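You operate a simulated robot arm through the tools that you are given. There is no shell and no other tool. Be economical: measure what you need, move in short steps, check, and stop when the job is done.

The job below is to be done with a simulated two-armed robot. You get a single attempt, and the scene is never put back.

TASK
On the top of the steel bench, fold the orange rag in half, so that it is half as long.

It is judged by the outcome, as a careful person would: the job done as asked, and still so three seconds after it is handed in. It fails if anything else is knocked over, pushed out of place, dropped, spilled or broken. Flat cloth is picked up by pressing the open fingertips on it (5 to 10 N) and closing them slowly along it; thin cloth reads only 2 to 8 mm in the jaws.

THE ROBOT
Two 7-joint arms with two-finger parallel grippers on one trunk, on a base that drives. Base frame: it is fixed to the floor where the robot stands at the start and does not move with it; the origin is under the middle of the robot, x ahead of it, y to its left, z up. Readings come in mm, degrees, newtons and seconds.
The left shoulder is at the start at [46, 159, 1097], the right one opposite. Places, roughly: top of the steel bench [600, -400, 800]. Payload 3.43 kg a hand.
The tool frame of a hand sits at the grasp point between the pads (the TCP): z along the fingers, y along the line on which they close. The tips reach 34 mm beyond it. Largest opening 128 mm; finger width 24, thickness 12; the body of the gripper, 48 by 130 mm, starts 96 mm behind the TCP.
Orientation is told as [roll, pitch, yaw] about the base's x, y, z axes, in that order, counted from this pose: with the fingers straight down and closing along the base's y, the tool's x points along the base's -x, its y along +y and its z along -z.

THE INTERFACE
- The arms move only by the tool nudge_tool. It takes "left_targets", "right_targets" or both (then of equal length, played together; a hand with none holds still); each is text: rows parted by semicolons, each of 7 numbers parted by spaces: the shift along the tool's x, y, z in m, then the turn, a rotation vector about the tool's x, y, z in degrees, then the finger opening in m, from 0 to 0.128. In form: x y z ax ay az hand; .... A call has 1 to 12 rows; each row shifts and turns the commanded pose from where the row before left it, along the tool's axes as they then stand. Each row takes 0.2 s and may step no farther than 50 mm and 8.6 degrees from the row before; otherwise, or with a gripper value out of range, the whole call is refused. A pose out of reach is approached as far as the arm can. The call stops where the force on the tool passes 40 N (or 10 N more than at its start, if that is more) or the arm is blocked; 0.2 s more then pass. Each finger travels about 153 mm/s and halts on what it meets, pressing with about 40 N; the grip force reading is that of the motor and also rises with nothing between the fingers. The clock runs only during rows and for 0.2 s after the last one: add rows that do not move to give the fingers time. The reply holds the time, the measured pose of the TCP, the force on the tool along the base axes, the opening and the grip force, in the units named above and with some noise.
- Cameras (640 x 400 px; columns grow to the right, rows downward): "scene" is now at [108.4, 1.2, 1319.1]; the picture's right is [0.06, -1.00, -0.00], its down [-0.61, -0.03, -0.79] and it looks along [0.79, 0.05, -0.61] (base axes); focal length 272 px, centre (320, 200). "left" rides on the left gripper at [76, 11, -160] in its tool frame; the picture's right is [-0.15, 0.99, 0.00], its down [-0.88, -0.13, -0.46] and it looks along [-0.45, -0.07, 0.89] (tool axes); focal length 234 px, centre (320, 200). "right" rides on the right gripper at [76, -11, -160] in its tool frame; the picture's right is [0.15, 0.99, 0.00], its down [-0.88, 0.13, -0.46] and it looks along [-0.45, 0.07, 0.89] (tool axes); focal length 234 px, centre (320, 200). There is no depth. A picture from a camera that has moved, and an enlarged one, comes with that camera's place and axes in the base frame and with its lens.
- grab_frame(camera): a new picture of that camera. The clock stands still meanwhile.
- slide_trunk(by): slides the trunk up (or, below 0, down) by that many mm; the arms and the scene camera ride with it, the base frame stays. It gives what a move gives, with no picture.
- drive_base(legs): drives the robot by 1 to 6 legs, each [ahead, left, turn to the left] in mm, mm and degrees, along the robot's own axes; the way and the turn of a leg run together, so that a leg with both is an arc; at most 1500 mm and 180 degrees a leg. The arms and the cameras ride along, it lands a little off, and it stops where it bumps. It gives what a move gives.
- pan_tilt(pan, tilt): turns the head with the scene camera to pan (to the left, within 86 degrees either way) and tilt (down, from -29 to 69), counted from straight ahead of the robot. It gives what a move gives.
- zoom(camera, box): a new picture of the part [left, top, right, bottom] of that camera's present view, enlarged. The clock stands still meanwhile.
- job_done(): hands the job in; it is judged then, once.

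Work in short steps. Places have to be worked out from the pictures, the camera data and where the tool is seen: move nearer, look again, correct. Check each grasp and each placing, and mend what went wrong. You have 120 turns and 92 pictures in all, those below and enlarged ones among them. Open the grippers and draw the arms clear of the work before you hand the job in, unless the task says otherwise; then end with one line.

The tools are called after "Request:" as a command line: name --argument value ..., lists and objects as JSON in quotes. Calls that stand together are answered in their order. nudge_tool: Moves the arms, as the interface text tells. Its arguments: {"type":"object","properties":{"left_targets":{"type":"string"},"right_targets":{"type":"string"}},"required":[]} The other tools are called the same way: slide_trunk (by) slides the trunk up or down; drive_base (legs) drives the base; pan_tilt (pan, tilt) turns the head that bears the scene camera; grab_frame (camera) takes a picture; zoom (camera, box) takes an enlarged picture of a part of a camera's view; job_done () hands the job in.

At the start:

```text
t: 0.0
left_tcp_pos: [568.5, 210.9, 1053.5]
left_orientation: [-0.1, -2.5, 0.3]
left_contact_force: [-0.8, 0.2, 0.6]
left_opening: 128.0
left_finger_force: 0.0
right_tcp_pos: [609.9, -292.1, 1111.1]
right_orientation: [0.3, -1.4, 0.5]
right_contact_force: [-0.1, -0.7, 0.3]
right_opening: 128.2
right_finger_force: 0.0
trunk travel left (down, up): [-575.0, 365.0]
robot x, y, heading: [-0.5, 3.1, 0.4]
head pan, tilt: [2.8, 39.2]
```

scene: 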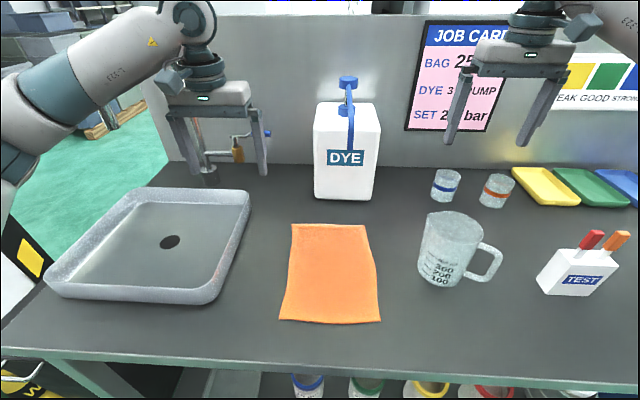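
right: 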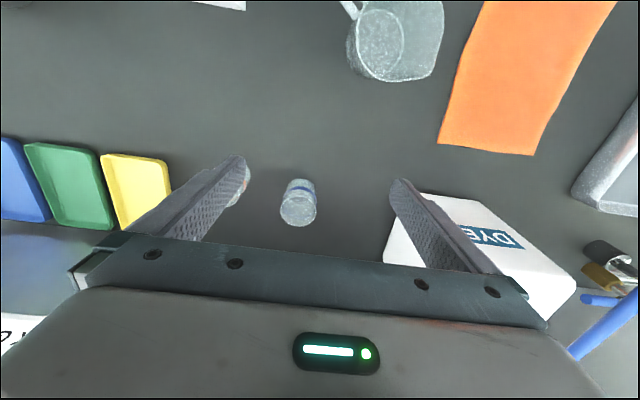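
left: 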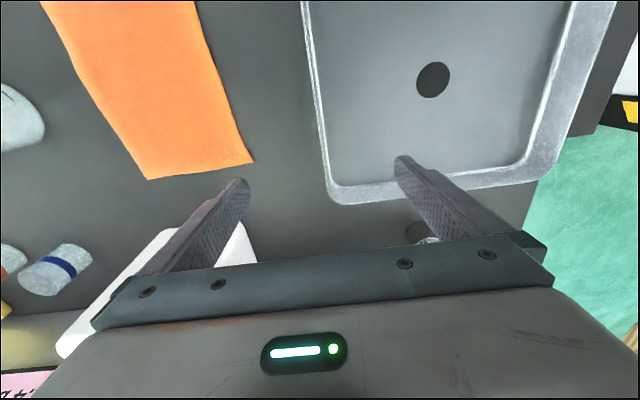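

The rag lies at about x 390–670, y −95…+110 with its long side along x, so the far edge should fold toward me. The near edge is at the limit of reach, so I back the base up a little first.

Request:
drive_base --legs '[[-110, 0, 0]]'

```text
t: 1.2
left_tcp_pos: [478.6, 214.1, 1039.4]
left_orientation: [-0.3, -1.1, 0.3]
left_contact_force: [-0.5, -0.3, 0.4]
left_opening: 127.7
left_finger_force: 0.1
right_tcp_pos: [519.5, -288.3, 1099.3]
right_orientation: [0.0, -0.2, 0.3]
right_contact_force: [0.8, -0.4, 0.1]
right_opening: 127.9
right_finger_force: 0.2
trunk travel left (down, up): [-575.0, 365.0]
robot x, y, heading: [-111.9, -1.0, 0.3]
head pan, tilt: [2.8, 39.2]
```

Now I turn the hands 90° so they close along x, with the wrist cameras outward, high above the bench.

Request:
nudge_tool --left_targets "0 0 0 0 0 8.2 0.128;0 0 0 0 0 8.2 0.11;0 0 0 0 0 8.2 0.1;0 0 0 0 0 8.2 0.09;0 0 0 0 0 8.2 0.08;0 0 0 0 0 8.2 0.07;0 0 0 0 0 8.2 0.06;0 0 0 0 0 8.2 0.05;0 0 0 0 0 8.2 0.05;0 0 0 0 0 8.2 0.05;0 0 0 0 0 8.2 0.05;0 0 0 0 0 0 0.05" --right_targets "0 0 0 0 0 -8.2 0.128;0 0 0 0 0 -8.2 0.11;0 0 0 0 0 -8.2 0.1;0 0 0 0 0 -8.2 0.09;0 0 0 0 0 -8.2 0.08;0 0 0 0 0 -8.2 0.07;0 0 0 0 0 -8.2 0.06;0 0 0 0 0 -8.2 0.05;0 0 0 0 0 -8.2 0.05;0 0 0 0 0 -8.2 0.05;0 0 0 0 0 -8.2 0.05;0 0 0 0 0 0 0.05"

Request:
grab_frame --camera "scene"

```text
t: 3.8
left_tcp_pos: [335.0, 128.6, 1028.6]
left_orientation: [1.1, -0.3, -89.8]
left_contact_force: [0.4, 0.3, 0.2]
left_opening: 50.1
left_finger_force: 0.0
left hand out of reach, approached as far as the arm can: row 8, 9, 10, 11
right_tcp_pos: [320.6, -146.4, 1058.9]
right_orientation: [0.1, 0.0, 90.5]
right_contact_force: [-0.5, -0.1, 0.2]
right_opening: 50.0
right_finger_force: 0.1
right hand out of reach, approached as far as the arm can: row 6, 7, 8, 9, 10, 11
trunk travel left (down, up): [-575.0, 365.0]
robot x, y, heading: [-111.8, -2.3, 0.5]
head pan, tilt: [2.8, 39.2]
```

```text
88 pictures are left
camera scene: at [25.8, 6.0, 1315.9], right [0.06, -1.0, 0.0], down [-0.63, -0.03, -0.77], along [0.77, 0.04, -0.63], focal length 272 px, centre (320, 200)
```

scene: 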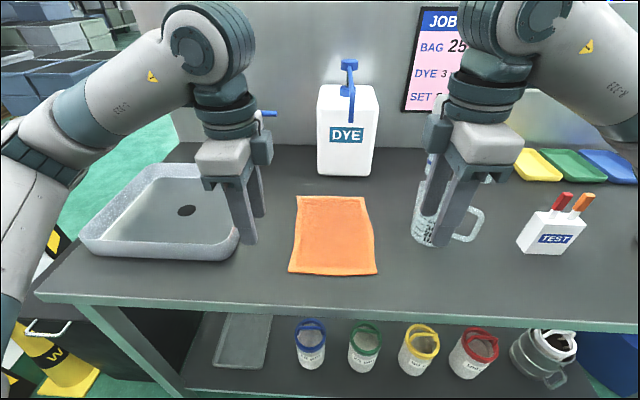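

The hands turned but got pulled in, since the yawed pose is out of reach up high. I test moving lower and ahead over the rag, with the right hand also moving inward away from the mug.

Request:
nudge_tool --left_targets "0 0 0.02 0 0 0 0.05;0 0 0.02 0 0 0 0.05;0 0.02 0.02 0 0 0 0.05;0 0.02 0.02 0 0 0 0.05;0 0.02 0.02 0 0 0 0.05" --right_targets "-0.02 0 0.02 0 0 0 0.05;-0.02 0 0.02 0 0 0 0.05;-0.02 -0.02 0.02 0 0 0 0.05;0 -0.02 0.02 0 0 0 0.05;0 -0.02 0.02 0 0 0 0.05"

```text
t: 5.0
left_tcp_pos: [340.7, 113.6, 954.6]
left_orientation: [1.2, -0.2, -89.5]
left_contact_force: [-0.1, 0.3, -0.4]
left_opening: 50.2
left_finger_force: 0.0
left hand out of reach, approached as far as the arm can: row 3, 4, 5
right_tcp_pos: [354.0, -81.1, 973.7]
right_orientation: [-0.1, 0.1, 90.4]
right_contact_force: [0.0, 0.4, 0.0]
right_opening: 50.3
right_finger_force: 0.1
right hand out of reach, approached as far as the arm can: row 4, 5
trunk travel left (down, up): [-575.0, 365.0]
robot x, y, heading: [-115.4, -0.6, 0.4]
head pan, tilt: [2.8, 39.2]
```

Yaw ±90 limits the forward reach, so I turn back to about ±45°, which also gives a diagonal corner pinch.

Request:
nudge_tool --left_targets "0 0 0 0 0 -8.2 0.05;0 0 0 0 0 -8.2 0.05;0 0 0 0 0 -8.2 0.05;0 0 0 0 0 -8.2 0.05;0 0 0 0 0 -8.2 0.05;0 0 0 0 0 -4 0.05;0 0 0 0 0 0 0.05" --right_targets "0 0 0 0 0 8.2 0.05;0 0 0 0 0 8.2 0.05;0 0 0 0 0 8.2 0.05;0 0 0 0 0 8.2 0.05;0 0 0 0 0 8.2 0.05;0 0 0 0 0 4 0.05;0 0 0 0 0 0 0.05"

```text
t: 6.6
left_tcp_pos: [340.3, 113.1, 956.1]
left_orientation: [0.6, -1.1, -44.7]
left_contact_force: [-0.1, 0.0, 1.1]
left_opening: 49.9
left_finger_force: 0.0
right_tcp_pos: [351.1, -81.3, 974.5]
right_orientation: [0.0, 0.0, 45.5]
right_contact_force: [-0.6, 0.3, 0.1]
right_opening: 50.0
right_finger_force: 0.0
trunk travel left (down, up): [-575.0, 365.0]
robot x, y, heading: [-115.4, -3.3, 0.0]
head pan, tilt: [2.8, 39.2]
```

Now I advance both hands to above the far corners: left toward (645, 88), right toward (650, −72).

Request:
nudge_tool --left_targets "-0.029 0.0247 0 0 0 0 0.05;-0.029 0.0247 0 0 0 0 0.05;-0.029 0.0247 0 0 0 0 0.05;-0.029 0.0247 0 0 0 0 0.05;-0.029 0.0247 0 0 0 0 0.05;-0.029 0.0247 0 0 0 0 0.05;-0.029 0.0247 0 0 0 0 0.05;-0.029 0.0247 0 0 0 0 0.05;0 0 0 0 0 0 0.05" --right_targets "-0.0265 -0.0265 0.002 0 0 0 0.05;-0.0265 -0.0265 0.002 0 0 0 0.05;-0.0265 -0.0265 0.002 0 0 0 0.05;-0.0265 -0.0265 0.002 0 0 0 0.05;-0.0265 -0.0265 0.002 0 0 0 0.05;-0.0265 -0.0265 0.002 0 0 0 0.05;-0.0265 -0.0265 0.002 0 0 0 0.05;-0.0265 -0.0265 0.002 0 0 0 0.05;0 0 0 0 0 0 0.05"

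Request:
grab_frame --camera "scene"

```text
t: 8.0
left_tcp_pos: [560.4, 97.3, 960.0]
left_orientation: [0.7, -1.0, -44.9]
left_contact_force: [0.1, -0.7, -0.1]
left_opening: 49.7
left_finger_force: 0.0
left hand out of reach, approached as far as the arm can: row 7
right_tcp_pos: [564.1, -81.3, 962.7]
right_orientation: [0.2, 0.6, 46.8]
right_contact_force: [-15.8, -13.2, 0.2]
right_opening: 50.2
right_finger_force: 0.0
right hand out of reach, approached as far as the arm can: row 7
trunk travel left (down, up): [-575.0, 365.0]
robot x, y, heading: [-111.1, 0.9, 0.4]
head pan, tilt: [2.8, 39.2]
stopped in row 7 (right hand): the force on the tool passed its limit (the readings are from after the stop); the commanded pose is now the measured one
```

```text
87 pictures are left
camera scene: at [24.2, 4.7, 1316.1], right [0.05, -1.0, 0.0], down [-0.63, -0.03, -0.78], along [0.77, 0.04, -0.63], focal length 272 px, centre (320, 200)
```

scene: 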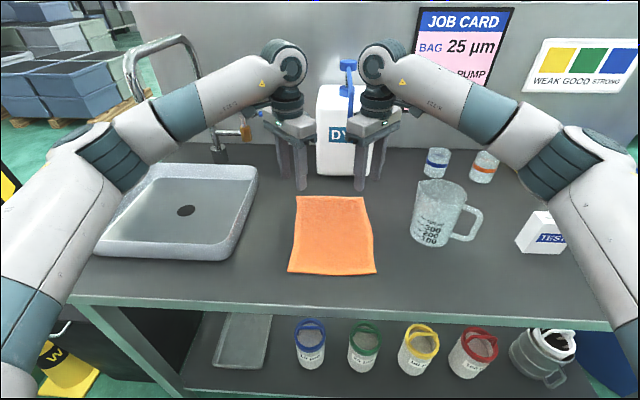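

The right hand reported a push at its stop. I check the view closely and hold still to see whether the force remains.

Request:
nudge_tool --left_targets "0 0 0 0 0 0 0.05" --right_targets "0 0 0 0 0 0 0.05"

Request:
zoom --camera "scene" --box '[220, 30, 460, 180]'

Request:
grab_frame --camera "right"

Request:
grab_frame --camera "left"

```text
t: 8.4
left_tcp_pos: [560.1, 96.5, 960.0]
left_orientation: [0.7, -0.9, -44.8]
left_contact_force: [1.1, 0.9, 0.4]
left_opening: 50.0
left_finger_force: 0.0
right_tcp_pos: [564.5, -80.9, 961.2]
right_orientation: [0.2, 0.6, 46.7]
right_contact_force: [-8.4, -7.7, 0.9]
right_opening: 49.5
right_finger_force: 0.0
trunk travel left (down, up): [-575.0, 365.0]
robot x, y, heading: [-111.8, -1.6, 0.1]
head pan, tilt: [2.8, 39.2]
```

```text
2.67 times, centred on (340, 105) of scene
camera zoom: at [23.8, 4.3, 1316.1], right [0.05, -1.0, 0.0], down [-0.63, -0.03, -0.78], along [0.77, 0.04, -0.63], focal length 724 px, centre (267, 453)
```

zoom: 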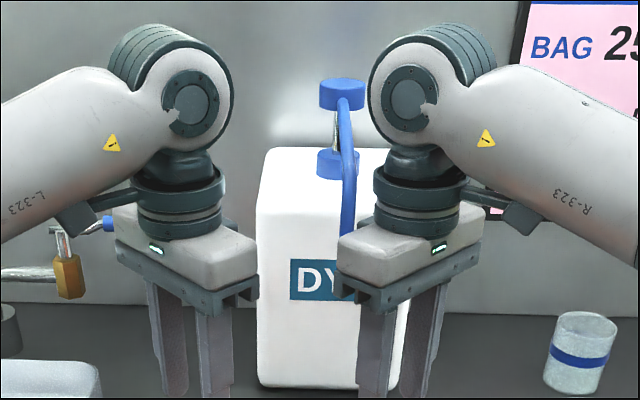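

```text
85 pictures are left
camera right: at [521.1, -143.7, 1123.5], right [-0.82, 0.57, 0.01], down [0.51, 0.73, 0.45], along [0.25, 0.37, -0.89], focal length 234 px, centre (320, 200)
```

right: 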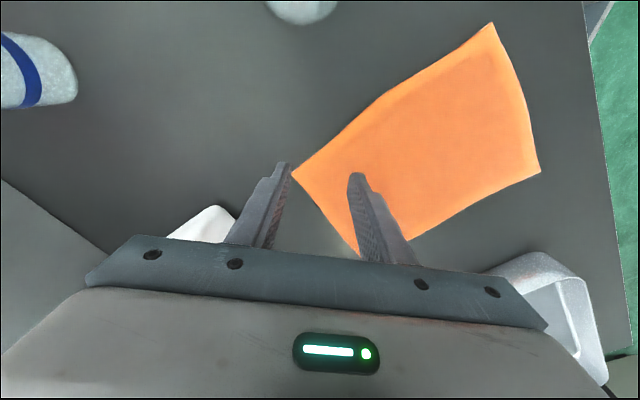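

```text
84 pictures are left
camera left: at [510.6, 159.7, 1120.1], right [0.8, 0.6, 0.01], down [0.52, -0.71, 0.47], along [0.29, -0.37, -0.88], focal length 234 px, centre (320, 200)
```

left: 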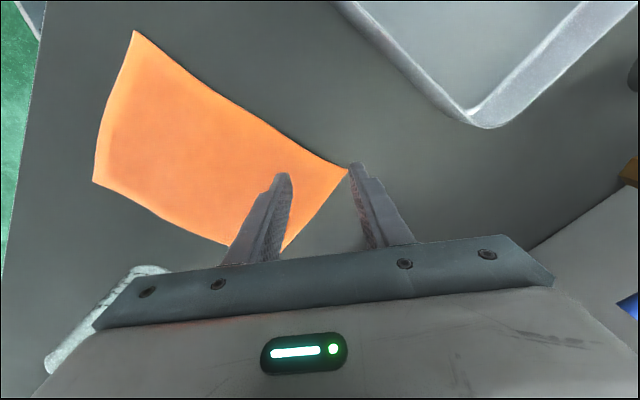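

No visible contact, but the right hand still reads ~11 N toward (−x, −y). I back it off 30 mm and see whether it vanishes.

Request:
nudge_tool --left_targets "0.01 -0.01 0 0 0 0 0.05;0.01 -0.01 0 0 0 0 0.05;0 0 0 0 0 0 0.05" --right_targets "0.01 0.01 0 0 0 0 0.05;0.01 0.01 0 0 0 0 0.05;0 0 0 0 0 0 0.05"

Request:
zoom --camera "scene" --box '[220, 30, 460, 180]'

```text
t: 9.2
left_tcp_pos: [532.2, 98.6, 958.6]
left_orientation: [0.5, -0.9, -45.0]
left_contact_force: [-0.2, 0.9, -1.0]
left_opening: 50.2
left_finger_force: 0.2
right_tcp_pos: [536.3, -81.0, 963.3]
right_orientation: [0.3, 0.6, 46.8]
right_contact_force: [0.1, -1.0, 0.2]
right_opening: 49.8
right_finger_force: 0.1
trunk travel left (down, up): [-575.0, 365.0]
robot x, y, heading: [-111.2, -0.2, 0.3]
head pan, tilt: [2.8, 39.2]
```

```text
2.67 times, centred on (340, 105) of scene
camera zoom: at [26.1, 6.3, 1315.9], right [0.05, -1.0, 0.0], down [-0.63, -0.03, -0.77], along [0.77, 0.04, -0.63], focal length 724 px, centre (267, 453)
```

zoom: 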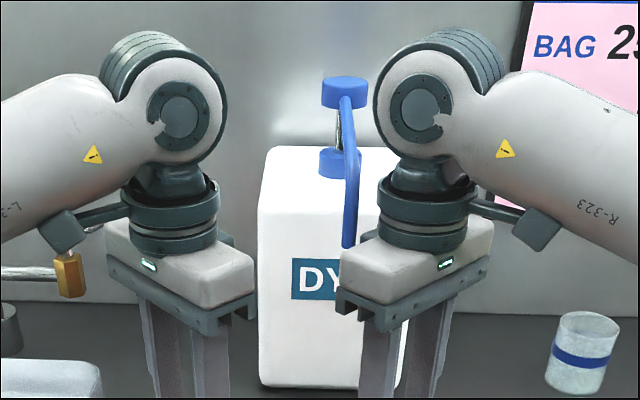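

The force vanished: the bottle's blue spout reaches out to about x≈610, y≈−33, z≈1063, and the right wrist had lightly touched it; the bottle hasn't moved. I'll back off, return to yaw 0, and tilt the hands 30° so the wrists lean back toward me and the fingers reach under the spout.

Request:
nudge_tool --left_targets "0.014 -0.014 0 0 0 0 0.05;0.014 -0.014 0 0 0 0 0.05;0 0 0 0 0 -7.5 0.05;0 0 0 0 0 -7.5 0.05;0 0 0 0 0 -7.5 0.05;0 0 0 0 0 -7.5 0.05;0 0 0 0 0 -7.5 0.05;0 0 0 0 0 -7.5 0.05;0 0 0 0 -7.5 0 0.05;0 0 0 0 -7.5 0 0.05;0 0 0 0 -7.5 0 0.05;0 0 0 0 -7.5 0 0.05" --right_targets "0.014 0.014 0 0 0 0 0.05;0.014 0.014 0 0 0 0 0.05;0 0 0 0 0 7.8 0.05;0 0 0 0 0 7.8 0.05;0 0 0 0 0 7.8 0.05;0 0 0 0 0 7.8 0.05;0 0 0 0 0 7.8 0.05;0 0 0 0 0 7.8 0.05;0 0 0 0 -7.5 0 0.05;0 0 0 0 -7.5 0 0.05;0 0 0 0 -7.5 0 0.05;0 0 0 0 -7.5 0 0.05"

Request:
grab_frame --camera "scene"

```text
t: 11.8
left_tcp_pos: [494.3, 98.2, 958.1]
left_orientation: [-0.4, -31.2, 0.4]
left_contact_force: [0.3, 0.9, 0.8]
left_opening: 50.0
left_finger_force: 0.1
right_tcp_pos: [496.7, -81.9, 962.2]
right_orientation: [-0.4, -29.5, 0.1]
right_contact_force: [0.5, 0.1, -0.5]
right_opening: 50.1
right_finger_force: 0.0
trunk travel left (down, up): [-575.0, 365.0]
robot x, y, heading: [-110.9, -0.5, 0.4]
head pan, tilt: [2.8, 39.2]
```

```text
82 pictures are left
camera scene: at [24.7, 6.0, 1316.1], right [0.05, -1.0, 0.0], down [-0.63, -0.03, -0.77], along [0.77, 0.04, -0.63], focal length 272 px, centre (320, 200)
```

scene: 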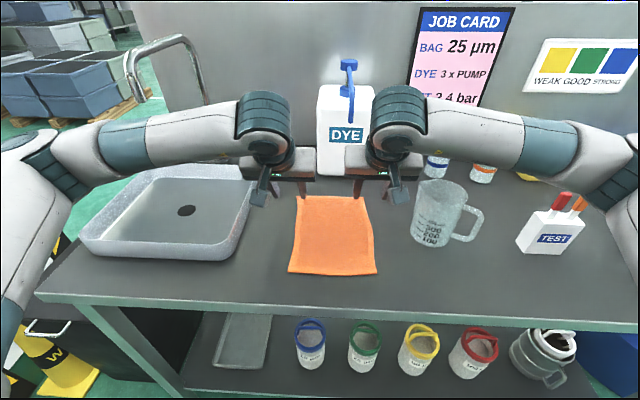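

The tilted pose works. I move both hands diagonally down and forward to hover about 30 mm above the far corners, opening 40 mm.

Request:
nudge_tool --left_targets "-0.0164 -0.0032 0.0316 0 0 0 0.04;-0.0164 -0.0032 0.0316 0 0 0 0.04;-0.0164 -0.0032 0.0316 0 0 0 0.04;-0.0164 -0.0032 0.0316 0 0 0 0.04;-0.0164 -0.0032 0.0316 0 0 0 0.04;0 0 0 0 0 0 0.04" --right_targets "-0.0165 0.0028 0.0326 0 0 0 0.04;-0.0165 0.0028 0.0326 0 0 0 0.04;-0.0165 0.0028 0.0326 0 0 0 0.04;-0.0165 0.0028 0.0326 0 0 0 0.04;-0.0165 0.0028 0.0326 0 0 0 0.04;0 0 0 0 0 0 0.04"

Request:
grab_frame --camera "scene"

Request:
grab_frame --camera "left"

Request:
grab_frame --camera "right"

```text
t: 13.2
left_tcp_pos: [633.0, 79.5, 885.1]
left_orientation: [-0.6, -32.4, 0.2]
left_contact_force: [-21.8, 1.7, 36.5]
left_opening: 41.0
left_finger_force: 0.8
right_tcp_pos: [636.0, -63.8, 884.8]
right_orientation: [0.1, -31.1, 0.1]
right_contact_force: [-17.1, -1.8, 34.9]
right_opening: 41.0
right_finger_force: 0.3
trunk travel left (down, up): [-575.0, 365.0]
robot x, y, heading: [-116.8, -3.6, -0.0]
head pan, tilt: [2.8, 39.2]
stopped in row 6 (right hand): the force on the tool passed its limit (the readings are from after the stop); the commanded pose is now the measured one
```

```text
81 pictures are left
camera scene: at [6.1, 5.4, 1318.4], right [0.05, -1.0, 0.0], down [-0.62, -0.03, -0.78], along [0.78, 0.04, -0.62], focal length 272 px, centre (320, 200)
```

scene: 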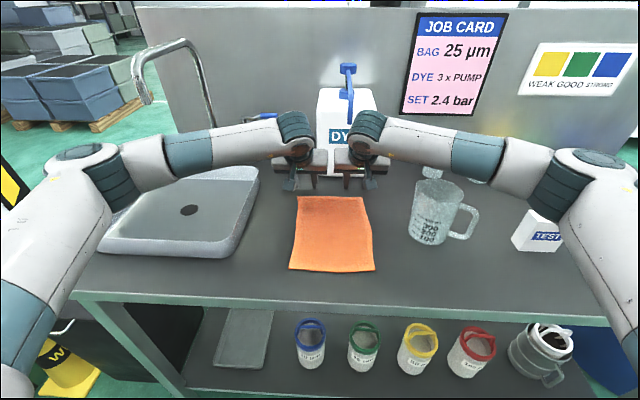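

```text
80 pictures are left
camera left: at [482.5, 92.7, 980.0], right [0.13, 0.99, 0.07], down [0.5, -0.12, 0.86], along [0.86, -0.07, -0.51], focal length 234 px, centre (320, 200)
```

left: 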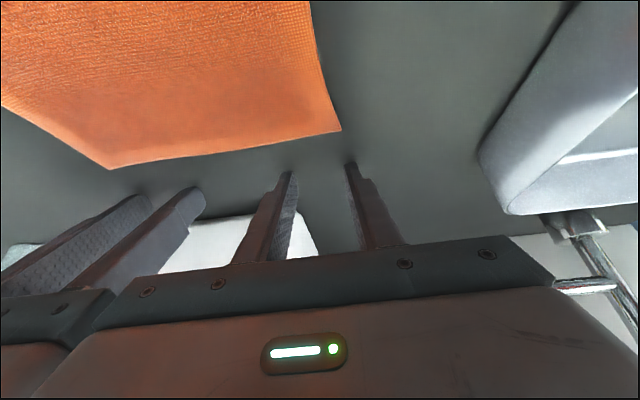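

```text
79 pictures are left
camera right: at [488.7, -75.7, 983.8], right [-0.13, 0.99, -0.07], down [0.52, 0.13, 0.85], along [0.85, 0.07, -0.53], focal length 234 px, centre (320, 200)
```

right: 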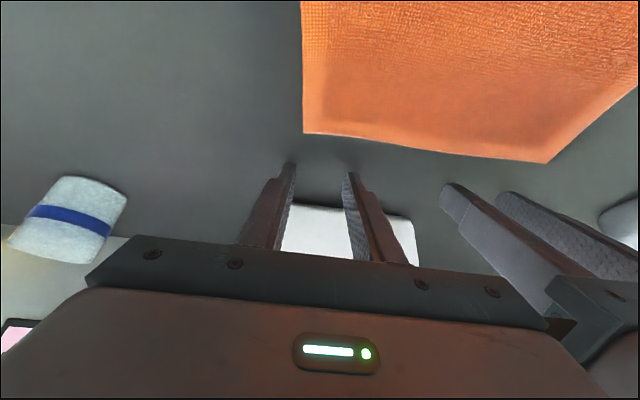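

Contact shows the bench top is really at z≈850, so the rag is at x≈363–610, y≈−85…+100, and the tips are just past its far edge. I lift, then move back over the edge.

Request:
nudge_tool --left_targets "-0.0065 0 -0.011 0 0 0 0.03;-0.0065 0 -0.011 0 0 0 0.026;0.0208 0.0005 -0.012 0 0.8 0 0.026;0.0208 0 -0.012 0 0.8 0 0.026;0 0 0 0 0 0 0.026" --right_targets "-0.0065 0 -0.011 0 0 0 0.03;-0.0065 0 -0.011 0 0 0 0.026;0.02 0 -0.0115 0 0.5 0 0.026;0.02 0 -0.0115 0 0.5 0 0.026;0 0 0 0 0 0 0.026"

Request:
grab_frame --camera "left"

Request:
grab_frame --camera "right"

```text
t: 14.4
left_tcp_pos: [594.3, 83.9, 893.7]
left_orientation: [-0.4, -29.6, 0.2]
left_contact_force: [0.2, 0.0, 0.4]
left_opening: 26.1
left_finger_force: 0.1
right_tcp_pos: [601.9, -65.9, 896.2]
right_orientation: [0.0, -28.9, 0.2]
right_contact_force: [-0.2, -0.1, -0.9]
right_opening: 25.9
right_finger_force: 0.2
trunk travel left (down, up): [-575.0, 365.0]
robot x, y, heading: [-117.4, 0.9, 0.2]
head pan, tilt: [2.8, 39.2]
```

```text
78 pictures are left
camera left: at [449.1, 97.1, 995.8], right [0.13, 0.99, 0.07], down [0.54, -0.13, 0.83], along [0.83, -0.07, -0.55], focal length 234 px, centre (320, 200)
```

left: 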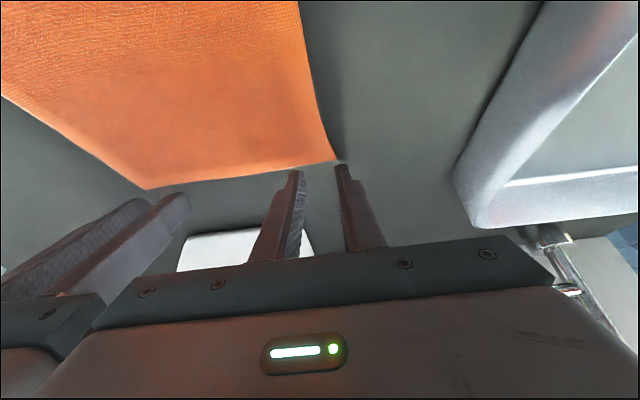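

```text
77 pictures are left
camera right: at [457.2, -77.5, 999.4], right [-0.13, 0.99, -0.07], down [0.55, 0.13, 0.82], along [0.82, 0.07, -0.56], focal length 234 px, centre (320, 200)
```

right: 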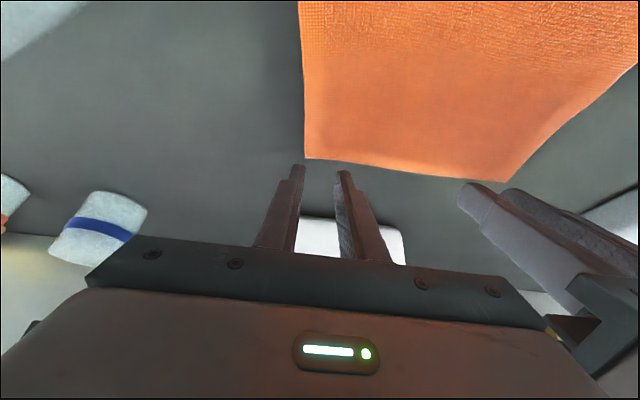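

Left corner is at (609, 102) and right at (612, −81). I shift back ~10 mm so the tips sit just inside the edge, and descend gently towards contact.

Request:
nudge_tool --left_targets "0.0091 -0.003 0.0017 0 0 0 0.026;0.001 0 0.0017 0 0 0 0.026;0.001 0 0.0017 0 0 0 0.026;0 0 0 0 0 0 0.026" --right_targets "0.0144 0.002 0.0009 0 0 0 0.026;0.001 0 0.0017 0 0 0 0.026;0.001 0 0.0017 0 0 0 0.026;0 0 0 0 0 0 0.026"

```text
t: 15.4
left_tcp_pos: [586.5, 78.5, 887.3]
left_orientation: [-0.5, -30.2, 0.3]
left_contact_force: [3.7, 1.1, 19.9]
left_opening: 25.7
left_finger_force: 0.1
right_tcp_pos: [589.0, -62.8, 888.1]
right_orientation: [0.2, -29.2, 0.1]
right_contact_force: [3.7, -1.4, 14.9]
right_opening: 25.6
right_finger_force: 0.0
trunk travel left (down, up): [-575.0, 365.0]
robot x, y, heading: [-114.6, -0.2, 0.2]
head pan, tilt: [2.8, 39.2]
```

Contact at z≈887 with 20/15 N; I ease up slightly to get within 5–10 N and look.

Request:
nudge_tool --left_targets "-0.001 0 -0.0018 0 0 0 0.026;0 0 0 0 0 0 0.026" --right_targets "-0.0007 0 -0.0012 0 0 0 0.026;0 0 0 0 0 0 0.026"

Request:
grab_frame --camera "left"

Request:
grab_frame --camera "right"

```text
t: 16.0
left_tcp_pos: [585.3, 79.8, 885.6]
left_orientation: [-0.4, -29.9, 0.2]
left_contact_force: [2.4, 1.0, 15.5]
left_opening: 25.7
left_finger_force: 0.1
right_tcp_pos: [586.3, -63.6, 886.9]
right_orientation: [0.2, -29.1, 0.1]
right_contact_force: [2.6, -1.6, 17.4]
right_opening: 25.9
right_finger_force: 0.1
trunk travel left (down, up): [-575.0, 365.0]
robot x, y, heading: [-111.6, -0.7, 0.3]
head pan, tilt: [2.8, 39.2]
```

```text
76 pictures are left
camera left: at [440.4, 91.6, 989.0], right [0.13, 0.99, 0.07], down [0.54, -0.12, 0.83], along [0.83, -0.07, -0.55], focal length 234 px, centre (320, 200)
```

left: 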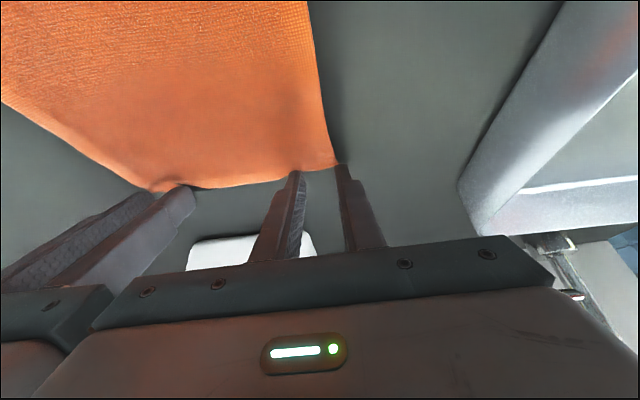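

```text
75 pictures are left
camera right: at [442.2, -74.7, 991.3], right [-0.13, 0.99, -0.07], down [0.55, 0.13, 0.83], along [0.83, 0.07, -0.56], focal length 234 px, centre (320, 200)
```

right: 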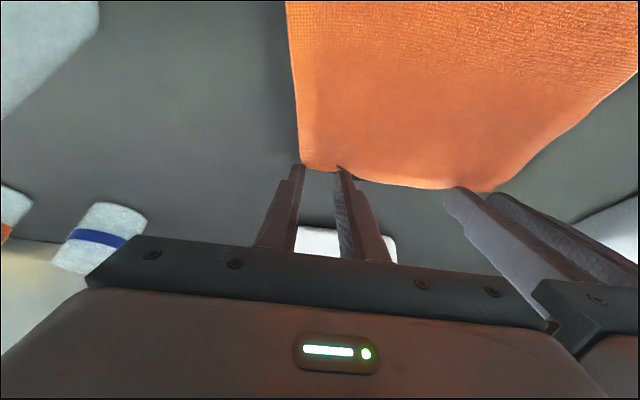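

The tips are only at the very edge. I lift 6 mm, shift 12 mm inward, narrow the opening to 20 mm, and set down again lightly.

Request:
nudge_tool --left_targets "-0.003 0 -0.0052 0 0 0 0.022;0.0104 -0.002 -0.006 0 0 0 0.02;0.0015 0 0.0026 0 0 0 0.02;0 0 0 0 0 0 0.02" --right_targets "-0.003 0 -0.0052 0 0 0 0.022;0.0104 0.003 -0.006 0 0 0 0.02;0.0015 0 0.0026 0 0 0 0.02;0 0 0 0 0 0 0.02"

```text
t: 17.0
left_tcp_pos: [574.4, 76.1, 888.2]
left_orientation: [-0.4, -29.5, 0.1]
left_contact_force: [-0.2, -0.8, 1.7]
left_opening: 19.9
left_finger_force: 0.1
right_tcp_pos: [577.0, -58.9, 888.3]
right_orientation: [0.0, -28.9, 0.3]
right_contact_force: [0.6, 1.2, 1.6]
right_opening: 19.9
right_finger_force: 0.1
trunk travel left (down, up): [-575.0, 365.0]
robot x, y, heading: [-114.2, -1.0, 0.2]
head pan, tilt: [2.8, 39.2]
```

Barely touching now. I press about 2 mm more to get 5–10 N, spreading the hands a little apart.

Request:
nudge_tool --left_targets "0.001 0.001 0.0017 0 0 0 0.02;0 0 0 0 0 0 0.02" --right_targets "0.001 -0.0015 0.0017 0 0 0 0.02;0 0 0 0 0 0 0.02"

Request:
zoom --camera "left" --box '[220, 100, 420, 225]'

Request:
zoom --camera "right" --box '[220, 100, 420, 225]'

```text
t: 17.6
left_tcp_pos: [574.8, 77.5, 887.6]
left_orientation: [-0.4, -29.8, 0.2]
left_contact_force: [1.5, -0.8, 6.2]
left_opening: 19.7
left_finger_force: 0.1
right_tcp_pos: [576.1, -61.7, 888.3]
right_orientation: [0.1, -29.0, -0.1]
right_contact_force: [0.4, -0.1, 5.8]
right_opening: 19.8
right_finger_force: 0.1
trunk travel left (down, up): [-575.0, 365.0]
robot x, y, heading: [-115.2, 1.0, 0.4]
head pan, tilt: [2.8, 39.2]
```

```text
3.20 times, centred on (320, 162) of left
camera zoom: at [429.1, 90.2, 989.4], right [0.13, 0.99, 0.07], down [0.54, -0.12, 0.83], along [0.83, -0.07, -0.55], focal length 749 px, centre (320, 320)
```

zoom: 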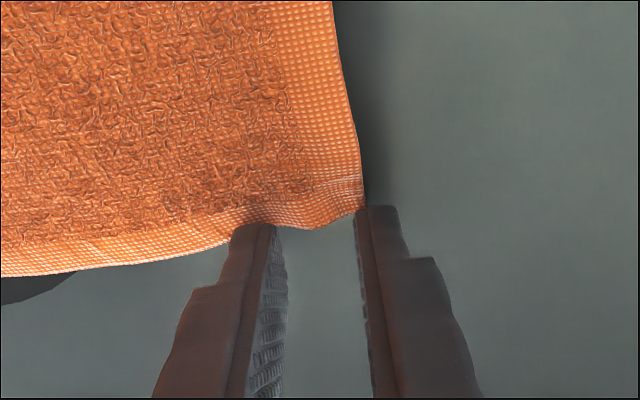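

```text
3.20 times, centred on (320, 162) of right
camera zoom: at [431.3, -73.6, 991.9], right [-0.13, 0.99, -0.07], down [0.55, 0.13, 0.83], along [0.83, 0.07, -0.56], focal length 749 px, centre (320, 320)
```

zoom: 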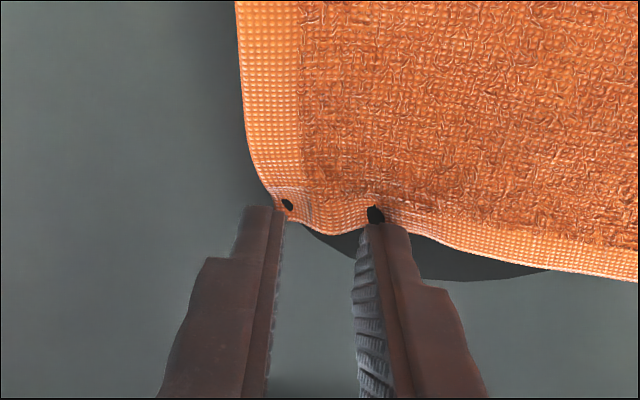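

Tips are on the cloth about 10 mm inside the far edge with ~6 N. I close slowly.

Request:
nudge_tool --left_targets "0 0 0 0 0 0 0.018;0 0 0 0 0 0 0.016;0 0 0 0 0 0 0.014;0 0 0 0 0 0 0.012;0 0 0 0 0 0 0.01;0 0 0 0 0 0 0.008;0 0 0 0 0 0 0.006;0 0 0 0 0 0 0.004;0 0 0 0 0 0 0.002;0 0 0 0 0 0 0;0 0 0 0 0 0 0" --right_targets "0 0 0 0 0 0 0.018;0 0 0 0 0 0 0.016;0 0 0 0 0 0 0.014;0 0 0 0 0 0 0.012;0 0 0 0 0 0 0.01;0 0 0 0 0 0 0.008;0 0 0 0 0 0 0.006;0 0 0 0 0 0 0.004;0 0 0 0 0 0 0.002;0 0 0 0 0 0 0;0 0 0 0 0 0 0"

Request:
zoom --camera "left" --box '[220, 100, 420, 225]'

Request:
zoom --camera "right" --box '[220, 100, 420, 225]'

```text
t: 20.0
left_tcp_pos: [574.6, 77.7, 887.6]
left_orientation: [-0.5, -29.7, 0.2]
left_contact_force: [0.2, -11.0, 7.9]
left_opening: 2.6
left_finger_force: 37.4
right_tcp_pos: [576.0, -60.1, 886.4]
right_orientation: [0.1, -29.0, 0.3]
right_contact_force: [-1.4, 10.9, 6.6]
right_opening: 2.9
right_finger_force: 37.3
trunk travel left (down, up): [-575.0, 365.0]
robot x, y, heading: [-113.8, 0.1, 0.0]
head pan, tilt: [2.8, 39.2]
```

```text
3.20 times, centred on (320, 162) of left
camera zoom: at [428.5, 89.9, 989.3], right [0.13, 0.99, 0.07], down [0.54, -0.12, 0.83], along [0.83, -0.07, -0.55], focal length 749 px, centre (320, 320)
```

zoom: 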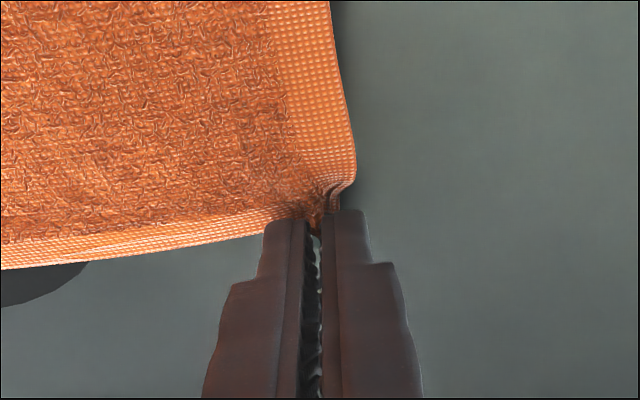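

```text
3.20 times, centred on (320, 162) of right
camera zoom: at [430.7, -73.3, 991.8], right [-0.13, 0.99, -0.07], down [0.55, 0.13, 0.83], along [0.83, 0.07, -0.56], focal length 749 px, centre (320, 320)
```

zoom: 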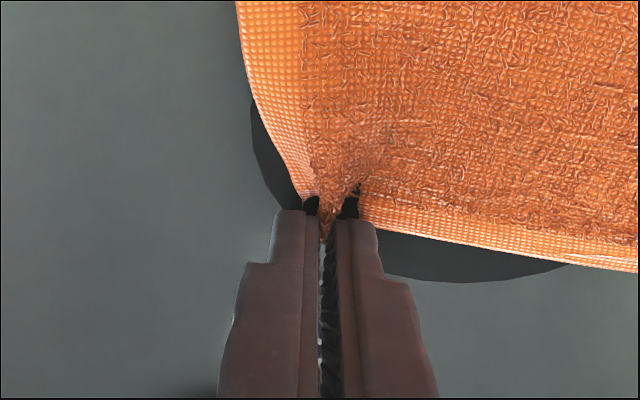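

Both corners are pinched (2.6 and 2.9 mm). I lift along the start of the fold arc, about 54 mm, reducing the tilt, and check.

Request:
nudge_tool --left_targets "-0.0048 0 -0.0128 0 2.5 0 0;-0.0048 0 -0.0128 0 2.5 0 0;-0.0037 0 -0.0132 0 2.5 0 0;-0.0037 0 -0.0132 0 2.5 0 0;0 0 0 0 0 0 0" --right_targets "-0.0048 0 -0.0128 0 2.5 0 0;-0.0048 0 -0.0128 0 2.5 0 0;-0.0037 0 -0.0132 0 2.5 0 0;-0.0037 0 -0.0132 0 2.5 0 0;0 0 0 0 0 0 0"

Request:
grab_frame --camera "scene"

Request:
grab_frame --camera "left"

```text
t: 21.2
left_tcp_pos: [568.4, 78.4, 940.9]
left_orientation: [-0.4, -19.6, 0.1]
left_contact_force: [-0.1, -10.6, -1.2]
left_opening: 2.7
left_finger_force: 37.8
right_tcp_pos: [569.3, -60.3, 940.1]
right_orientation: [0.0, -18.8, 0.3]
right_contact_force: [-0.4, 11.4, 0.2]
right_opening: 2.4
right_finger_force: 37.2
trunk travel left (down, up): [-575.0, 365.0]
robot x, y, heading: [-110.0, 1.9, 0.3]
head pan, tilt: [2.8, 39.2]
```

```text
70 pictures are left
camera scene: at [23.5, 5.6, 1315.9], right [0.05, -1.0, 0.0], down [-0.63, -0.03, -0.77], along [0.77, 0.04, -0.63], focal length 272 px, centre (320, 200)
```

scene: 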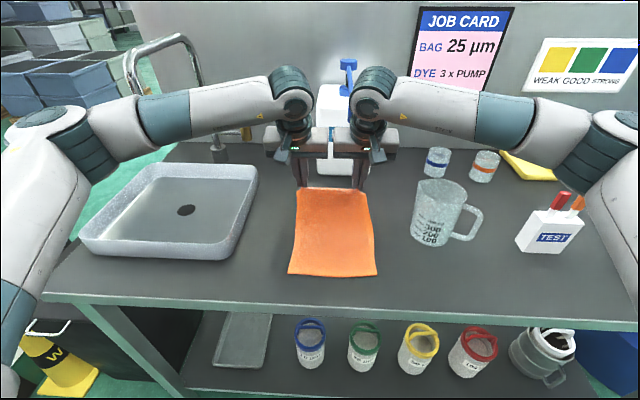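

```text
69 pictures are left
camera left: at [442.9, 91.1, 1066.3], right [0.14, 0.99, 0.04], down [0.68, -0.13, 0.73], along [0.72, -0.07, -0.69], focal length 234 px, centre (320, 200)
```

left: 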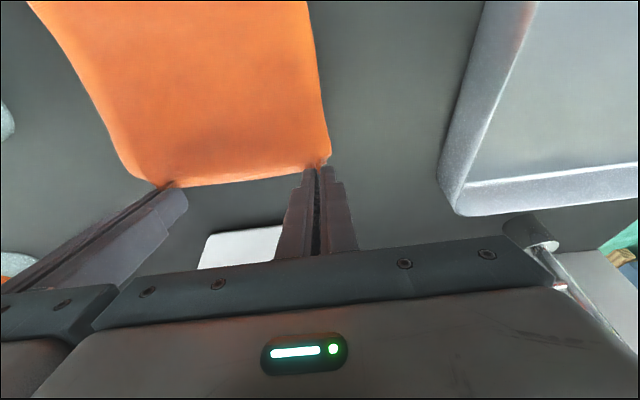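

Holding well; nothing else moved. I continue the arc over the top, easing the hands 1 mm closer to relax the sideways tension.

Request:
nudge_tool --left_targets "0.0055 -0.001 -0.0117 0 2.5 0 0;0.0055 0 -0.0117 0 2.5 0 0;0.0055 0 -0.0117 0 2.5 0 0;0.0055 0 -0.0117 0 2.5 0 0;0.0113 0 -0.0047 0 2.5 0 0;0.0113 0 -0.0047 0 2.5 0 0;0.0113 0 -0.0047 0 2.5 0 0;0.0113 0 -0.0047 0 2.5 0 0;0.0118 0 0.0041 0 2 0 0;0.0118 0 0.0041 0 2 0 0;0.0118 0 0.0041 0 2 0 0;0.0118 0 0.0041 0 2 0 0" --right_targets "0.0055 0.001 -0.0117 0 2.5 0 0;0.0055 0 -0.0117 0 2.5 0 0;0.0055 0 -0.0117 0 2.5 0 0;0.0055 0 -0.0117 0 2.5 0 0;0.0113 0 -0.0047 0 2.5 0 0;0.0113 0 -0.0047 0 2.5 0 0;0.0113 0 -0.0047 0 2.5 0 0;0.0113 0 -0.0047 0 2.5 0 0;0.0118 0 0.0041 0 2 0 0;0.0118 0 0.0041 0 2 0 0;0.0118 0 0.0041 0 2 0 0;0.0118 0 0.0041 0 2 0 0"

Request:
grab_frame --camera "scene"

```text
t: 23.8
left_tcp_pos: [440.3, 74.8, 981.2]
left_orientation: [-0.3, 8.4, 0.0]
left_contact_force: [0.5, -9.5, 0.3]
left_opening: 3.0
left_finger_force: 37.8
right_tcp_pos: [441.6, -60.4, 981.5]
right_orientation: [0.2, 9.1, 0.0]
right_contact_force: [-0.5, 9.0, 0.8]
right_opening: 2.7
right_finger_force: 37.8
trunk travel left (down, up): [-575.0, 365.0]
robot x, y, heading: [-114.8, 0.2, 0.4]
head pan, tilt: [2.8, 39.2]
```

```text
68 pictures are left
camera scene: at [23.3, 5.6, 1316.0], right [0.05, -1.0, 0.0], down [-0.63, -0.03, -0.77], along [0.77, 0.04, -0.63], focal length 272 px, centre (320, 200)
```

scene: 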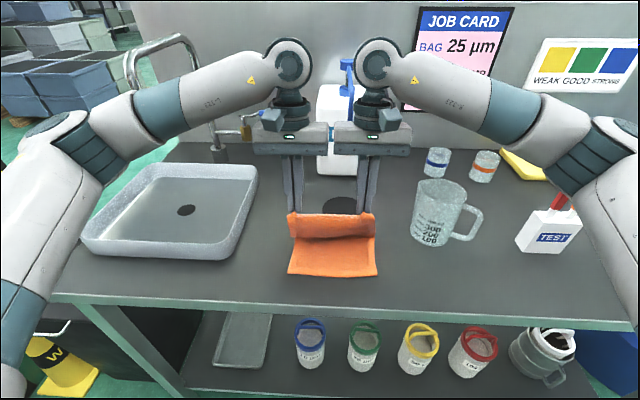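

The flap is coming over well. I bring it down most of the way toward the near edge and look.

Request:
nudge_tool --left_targets "0.0083 0 0.011 0 2 0 0;0.0083 0 0.011 0 2 0 0;0.0083 0 0.011 0 2 0 0;0.0083 0 0.011 0 2 0 0;0.0007 0 0.0139 0 2 0 0;0.0007 0 0.0139 0 2 0 0;0.0007 0 0.0139 0 2 0 0;0 0 0 0 0 0 0" --right_targets "0.0083 0 0.011 0 2 0 0;0.0083 0 0.011 0 2 0 0;0.0083 0 0.011 0 2 0 0;0.0083 0 0.011 0 2 0 0;0.0007 0 0.0139 0 2 0 0;0.0007 0 0.0139 0 2 0 0;0.0007 0 0.0139 0 2 0 0;0 0 0 0 0 0 0"

Request:
zoom --camera "scene" --box '[230, 170, 440, 300]'

```text
t: 25.6
left_tcp_pos: [382.9, 77.8, 905.4]
left_orientation: [-0.3, 22.3, -0.2]
left_contact_force: [0.7, -8.3, -0.5]
left_opening: 2.6
left_finger_force: 37.4
right_tcp_pos: [384.3, -59.4, 906.6]
right_orientation: [0.1, 23.1, 0.2]
right_contact_force: [-0.2, 8.7, -0.3]
right_opening: 2.7
right_finger_force: 37.5
trunk travel left (down, up): [-575.0, 365.0]
robot x, y, heading: [-117.6, -0.7, 0.4]
head pan, tilt: [2.8, 39.2]
```

```text
3.05 times, centred on (335, 235) of scene
camera zoom: at [22.7, 5.6, 1316.1], right [0.05, -1.0, 0.0], down [-0.63, -0.03, -0.77], along [0.77, 0.04, -0.63], focal length 828 px, centre (274, 93)
```

zoom: 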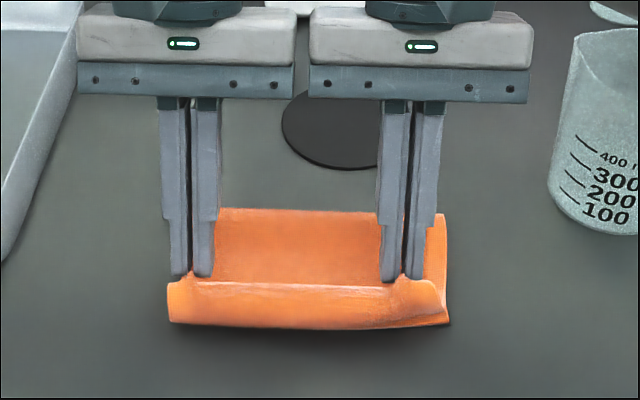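

The flap hangs over the near edge now. I lower the last ~16 mm, drifting 6 mm forward so the edges line up.

Request:
nudge_tool --left_targets "-0.004 0 0.0045 0 0 0 0;-0.004 0 0.0045 0 0 0 0;-0.004 0 0.0045 0 0 0 0;0 0 0 0 0 0 0" --right_targets "-0.004 0 0.0045 0 0 0 0;-0.004 0 0.0045 0 0 0 0;-0.004 0 0.0045 0 0 0 0;0 0 0 0 0 0 0"

Request:
zoom --camera "scene" --box '[230, 170, 440, 300]'

```text
t: 26.6
left_tcp_pos: [388.0, 76.6, 890.6]
left_orientation: [-0.6, 22.2, -0.2]
left_contact_force: [-0.8, -8.1, 12.5]
left_opening: 2.7
left_finger_force: 36.5
right_tcp_pos: [389.1, -59.9, 891.2]
right_orientation: [0.2, 23.0, 0.1]
right_contact_force: [0.0, 7.4, 6.8]
right_opening: 2.6
right_finger_force: 37.1
trunk travel left (down, up): [-575.0, 365.0]
robot x, y, heading: [-112.3, -2.5, 0.2]
head pan, tilt: [2.8, 39.2]
```

```text
3.05 times, centred on (335, 235) of scene
camera zoom: at [21.3, 5.7, 1316.5], right [0.05, -1.0, 0.0], down [-0.63, -0.03, -0.78], along [0.77, 0.04, -0.63], focal length 828 px, centre (274, 93)
```

zoom: 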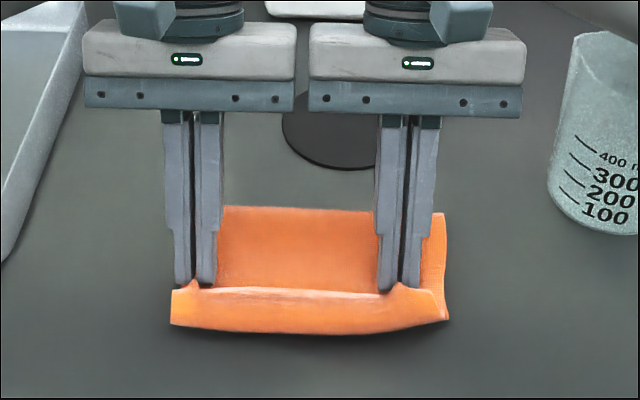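

Flap edge seems ~8 mm past the lower near edge. I pull it 6 mm forward, then open the fingers slowly.

Request:
nudge_tool --left_targets "-0.0026 0 -0.0016 0 0 0 0;-0.0026 0 -0.0016 0 0 0 0;0 0 0 0 0 0 0;0 0 0 0 0 0 0.004;0 0 0 0 0 0 0.007;0 0 0 0 0 0 0.01;0 0 0 0 0 0 0.013;0 0 0 0 0 0 0.016;0 0 0 0 0 0 0.016" --right_targets "-0.0026 0 -0.0016 0 0 0 0;-0.0026 0 -0.0016 0 0 0 0;0 0 0 0 0 0 0;0 0 0 0 0 0 0.004;0 0 0 0 0 0 0.007;0 0 0 0 0 0 0.01;0 0 0 0 0 0 0.013;0 0 0 0 0 0 0.016;0 0 0 0 0 0 0.016"

Request:
zoom --camera "scene" --box '[230, 170, 440, 300]'

```text
t: 28.6
left_tcp_pos: [393.8, 77.9, 888.9]
left_orientation: [-0.5, 22.3, -0.2]
left_contact_force: [-0.3, 1.9, 12.9]
left_opening: 12.2
left_finger_force: 0.0
right_tcp_pos: [396.4, -59.6, 891.5]
right_orientation: [0.0, 23.0, 0.1]
right_contact_force: [1.0, 0.4, 5.7]
right_opening: 13.7
right_finger_force: 0.1
trunk travel left (down, up): [-575.0, 365.0]
robot x, y, heading: [-110.0, 1.4, 0.3]
head pan, tilt: [2.8, 39.2]
```

```text
3.05 times, centred on (335, 235) of scene
camera zoom: at [21.6, 5.8, 1316.2], right [0.05, -1.0, 0.0], down [-0.63, -0.03, -0.78], along [0.77, 0.04, -0.63], focal length 828 px, centre (274, 93)
```

zoom: 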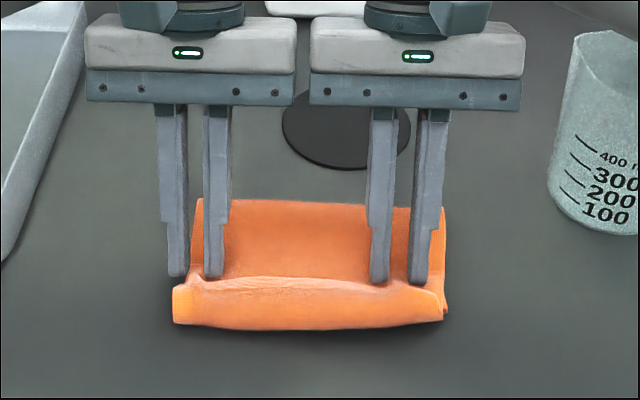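

Cloth released. I withdraw both hands straight back along the fingers.

Request:
nudge_tool --left_targets "0 0 -0.006 0 0 0 0.018;0 0 -0.008 0 0 0 0.02;0 0 -0.015 0 0 0 0.02;0 0 -0.025 0 0 0 0.02;0 0 -0.03 0 0 0 0.02;0 0 -0.03 0 0 0 0.02;0 0 0 0 0 0 0.02" --right_targets "0 0 -0.006 0 0 0 0.018;0 0 -0.008 0 0 0 0.02;0 0 -0.015 0 0 0 0.02;0 0 -0.025 0 0 0 0.02;0 0 -0.03 0 0 0 0.02;0 0 -0.03 0 0 0 0.02;0 0 0 0 0 0 0.02"

Request:
zoom --camera "scene" --box '[230, 170, 440, 300]'

```text
t: 30.2
left_tcp_pos: [438.8, 78.2, 994.1]
left_orientation: [-0.4, 22.4, -0.2]
left_contact_force: [0.2, -0.6, -0.2]
left_opening: 20.0
left_finger_force: 0.0
right_tcp_pos: [441.1, -60.3, 993.7]
right_orientation: [-0.1, 23.1, 0.1]
right_contact_force: [-0.2, -1.3, 0.0]
right_opening: 19.7
right_finger_force: 0.1
trunk travel left (down, up): [-575.0, 365.0]
robot x, y, heading: [-113.9, -0.3, 0.3]
head pan, tilt: [2.8, 39.2]
```

```text
3.05 times, centred on (335, 235) of scene
camera zoom: at [23.7, 5.6, 1315.9], right [0.05, -1.0, 0.0], down [-0.63, -0.03, -0.77], along [0.77, 0.04, -0.63], focal length 828 px, centre (274, 93)
```

zoom: 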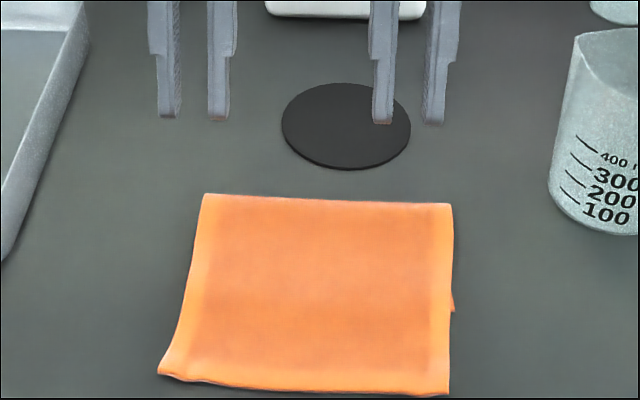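

The flap relaxed outward: its edge now lies ~45 mm past the lower near edge (fold at x≈467). It needs mending; I look with the wrist cameras to locate the flap's corners.

Request:
grab_frame --camera "left"

Request:
grab_frame --camera "right"

Request:
grab_frame --camera "scene"

```text
63 pictures are left
camera left: at [429.1, 91.1, 1171.4], right [0.14, 0.99, -0.06], down [0.99, -0.13, 0.09], along [0.08, -0.07, -0.99], focal length 234 px, centre (320, 200)
```

left: 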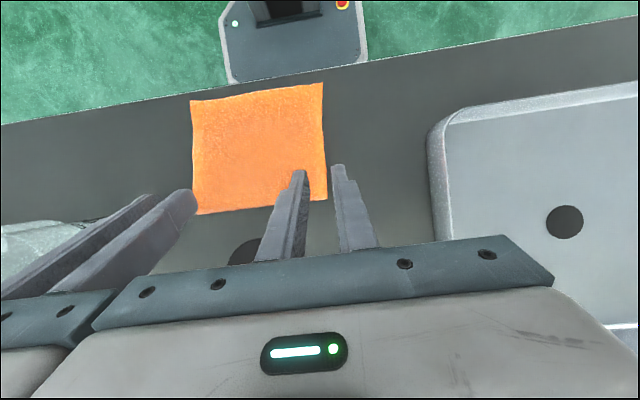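

```text
62 pictures are left
camera right: at [433.9, -71.2, 1171.4], right [-0.14, 0.99, 0.06], down [0.99, 0.13, 0.07], along [0.06, 0.07, -1.0], focal length 234 px, centre (320, 200)
```

right: 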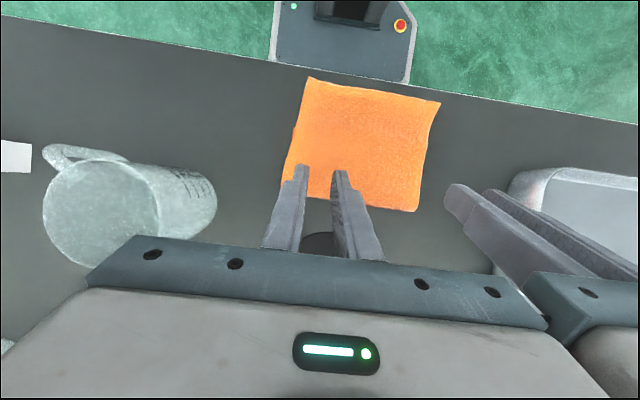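

```text
61 pictures are left
camera scene: at [23.7, 5.6, 1315.9], right [0.05, -1.0, 0.0], down [-0.63, -0.03, -0.77], along [0.77, 0.04, -0.63], focal length 272 px, centre (320, 200)
```

scene: 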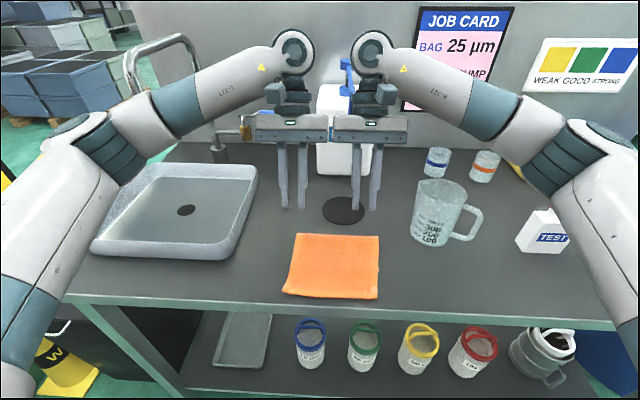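

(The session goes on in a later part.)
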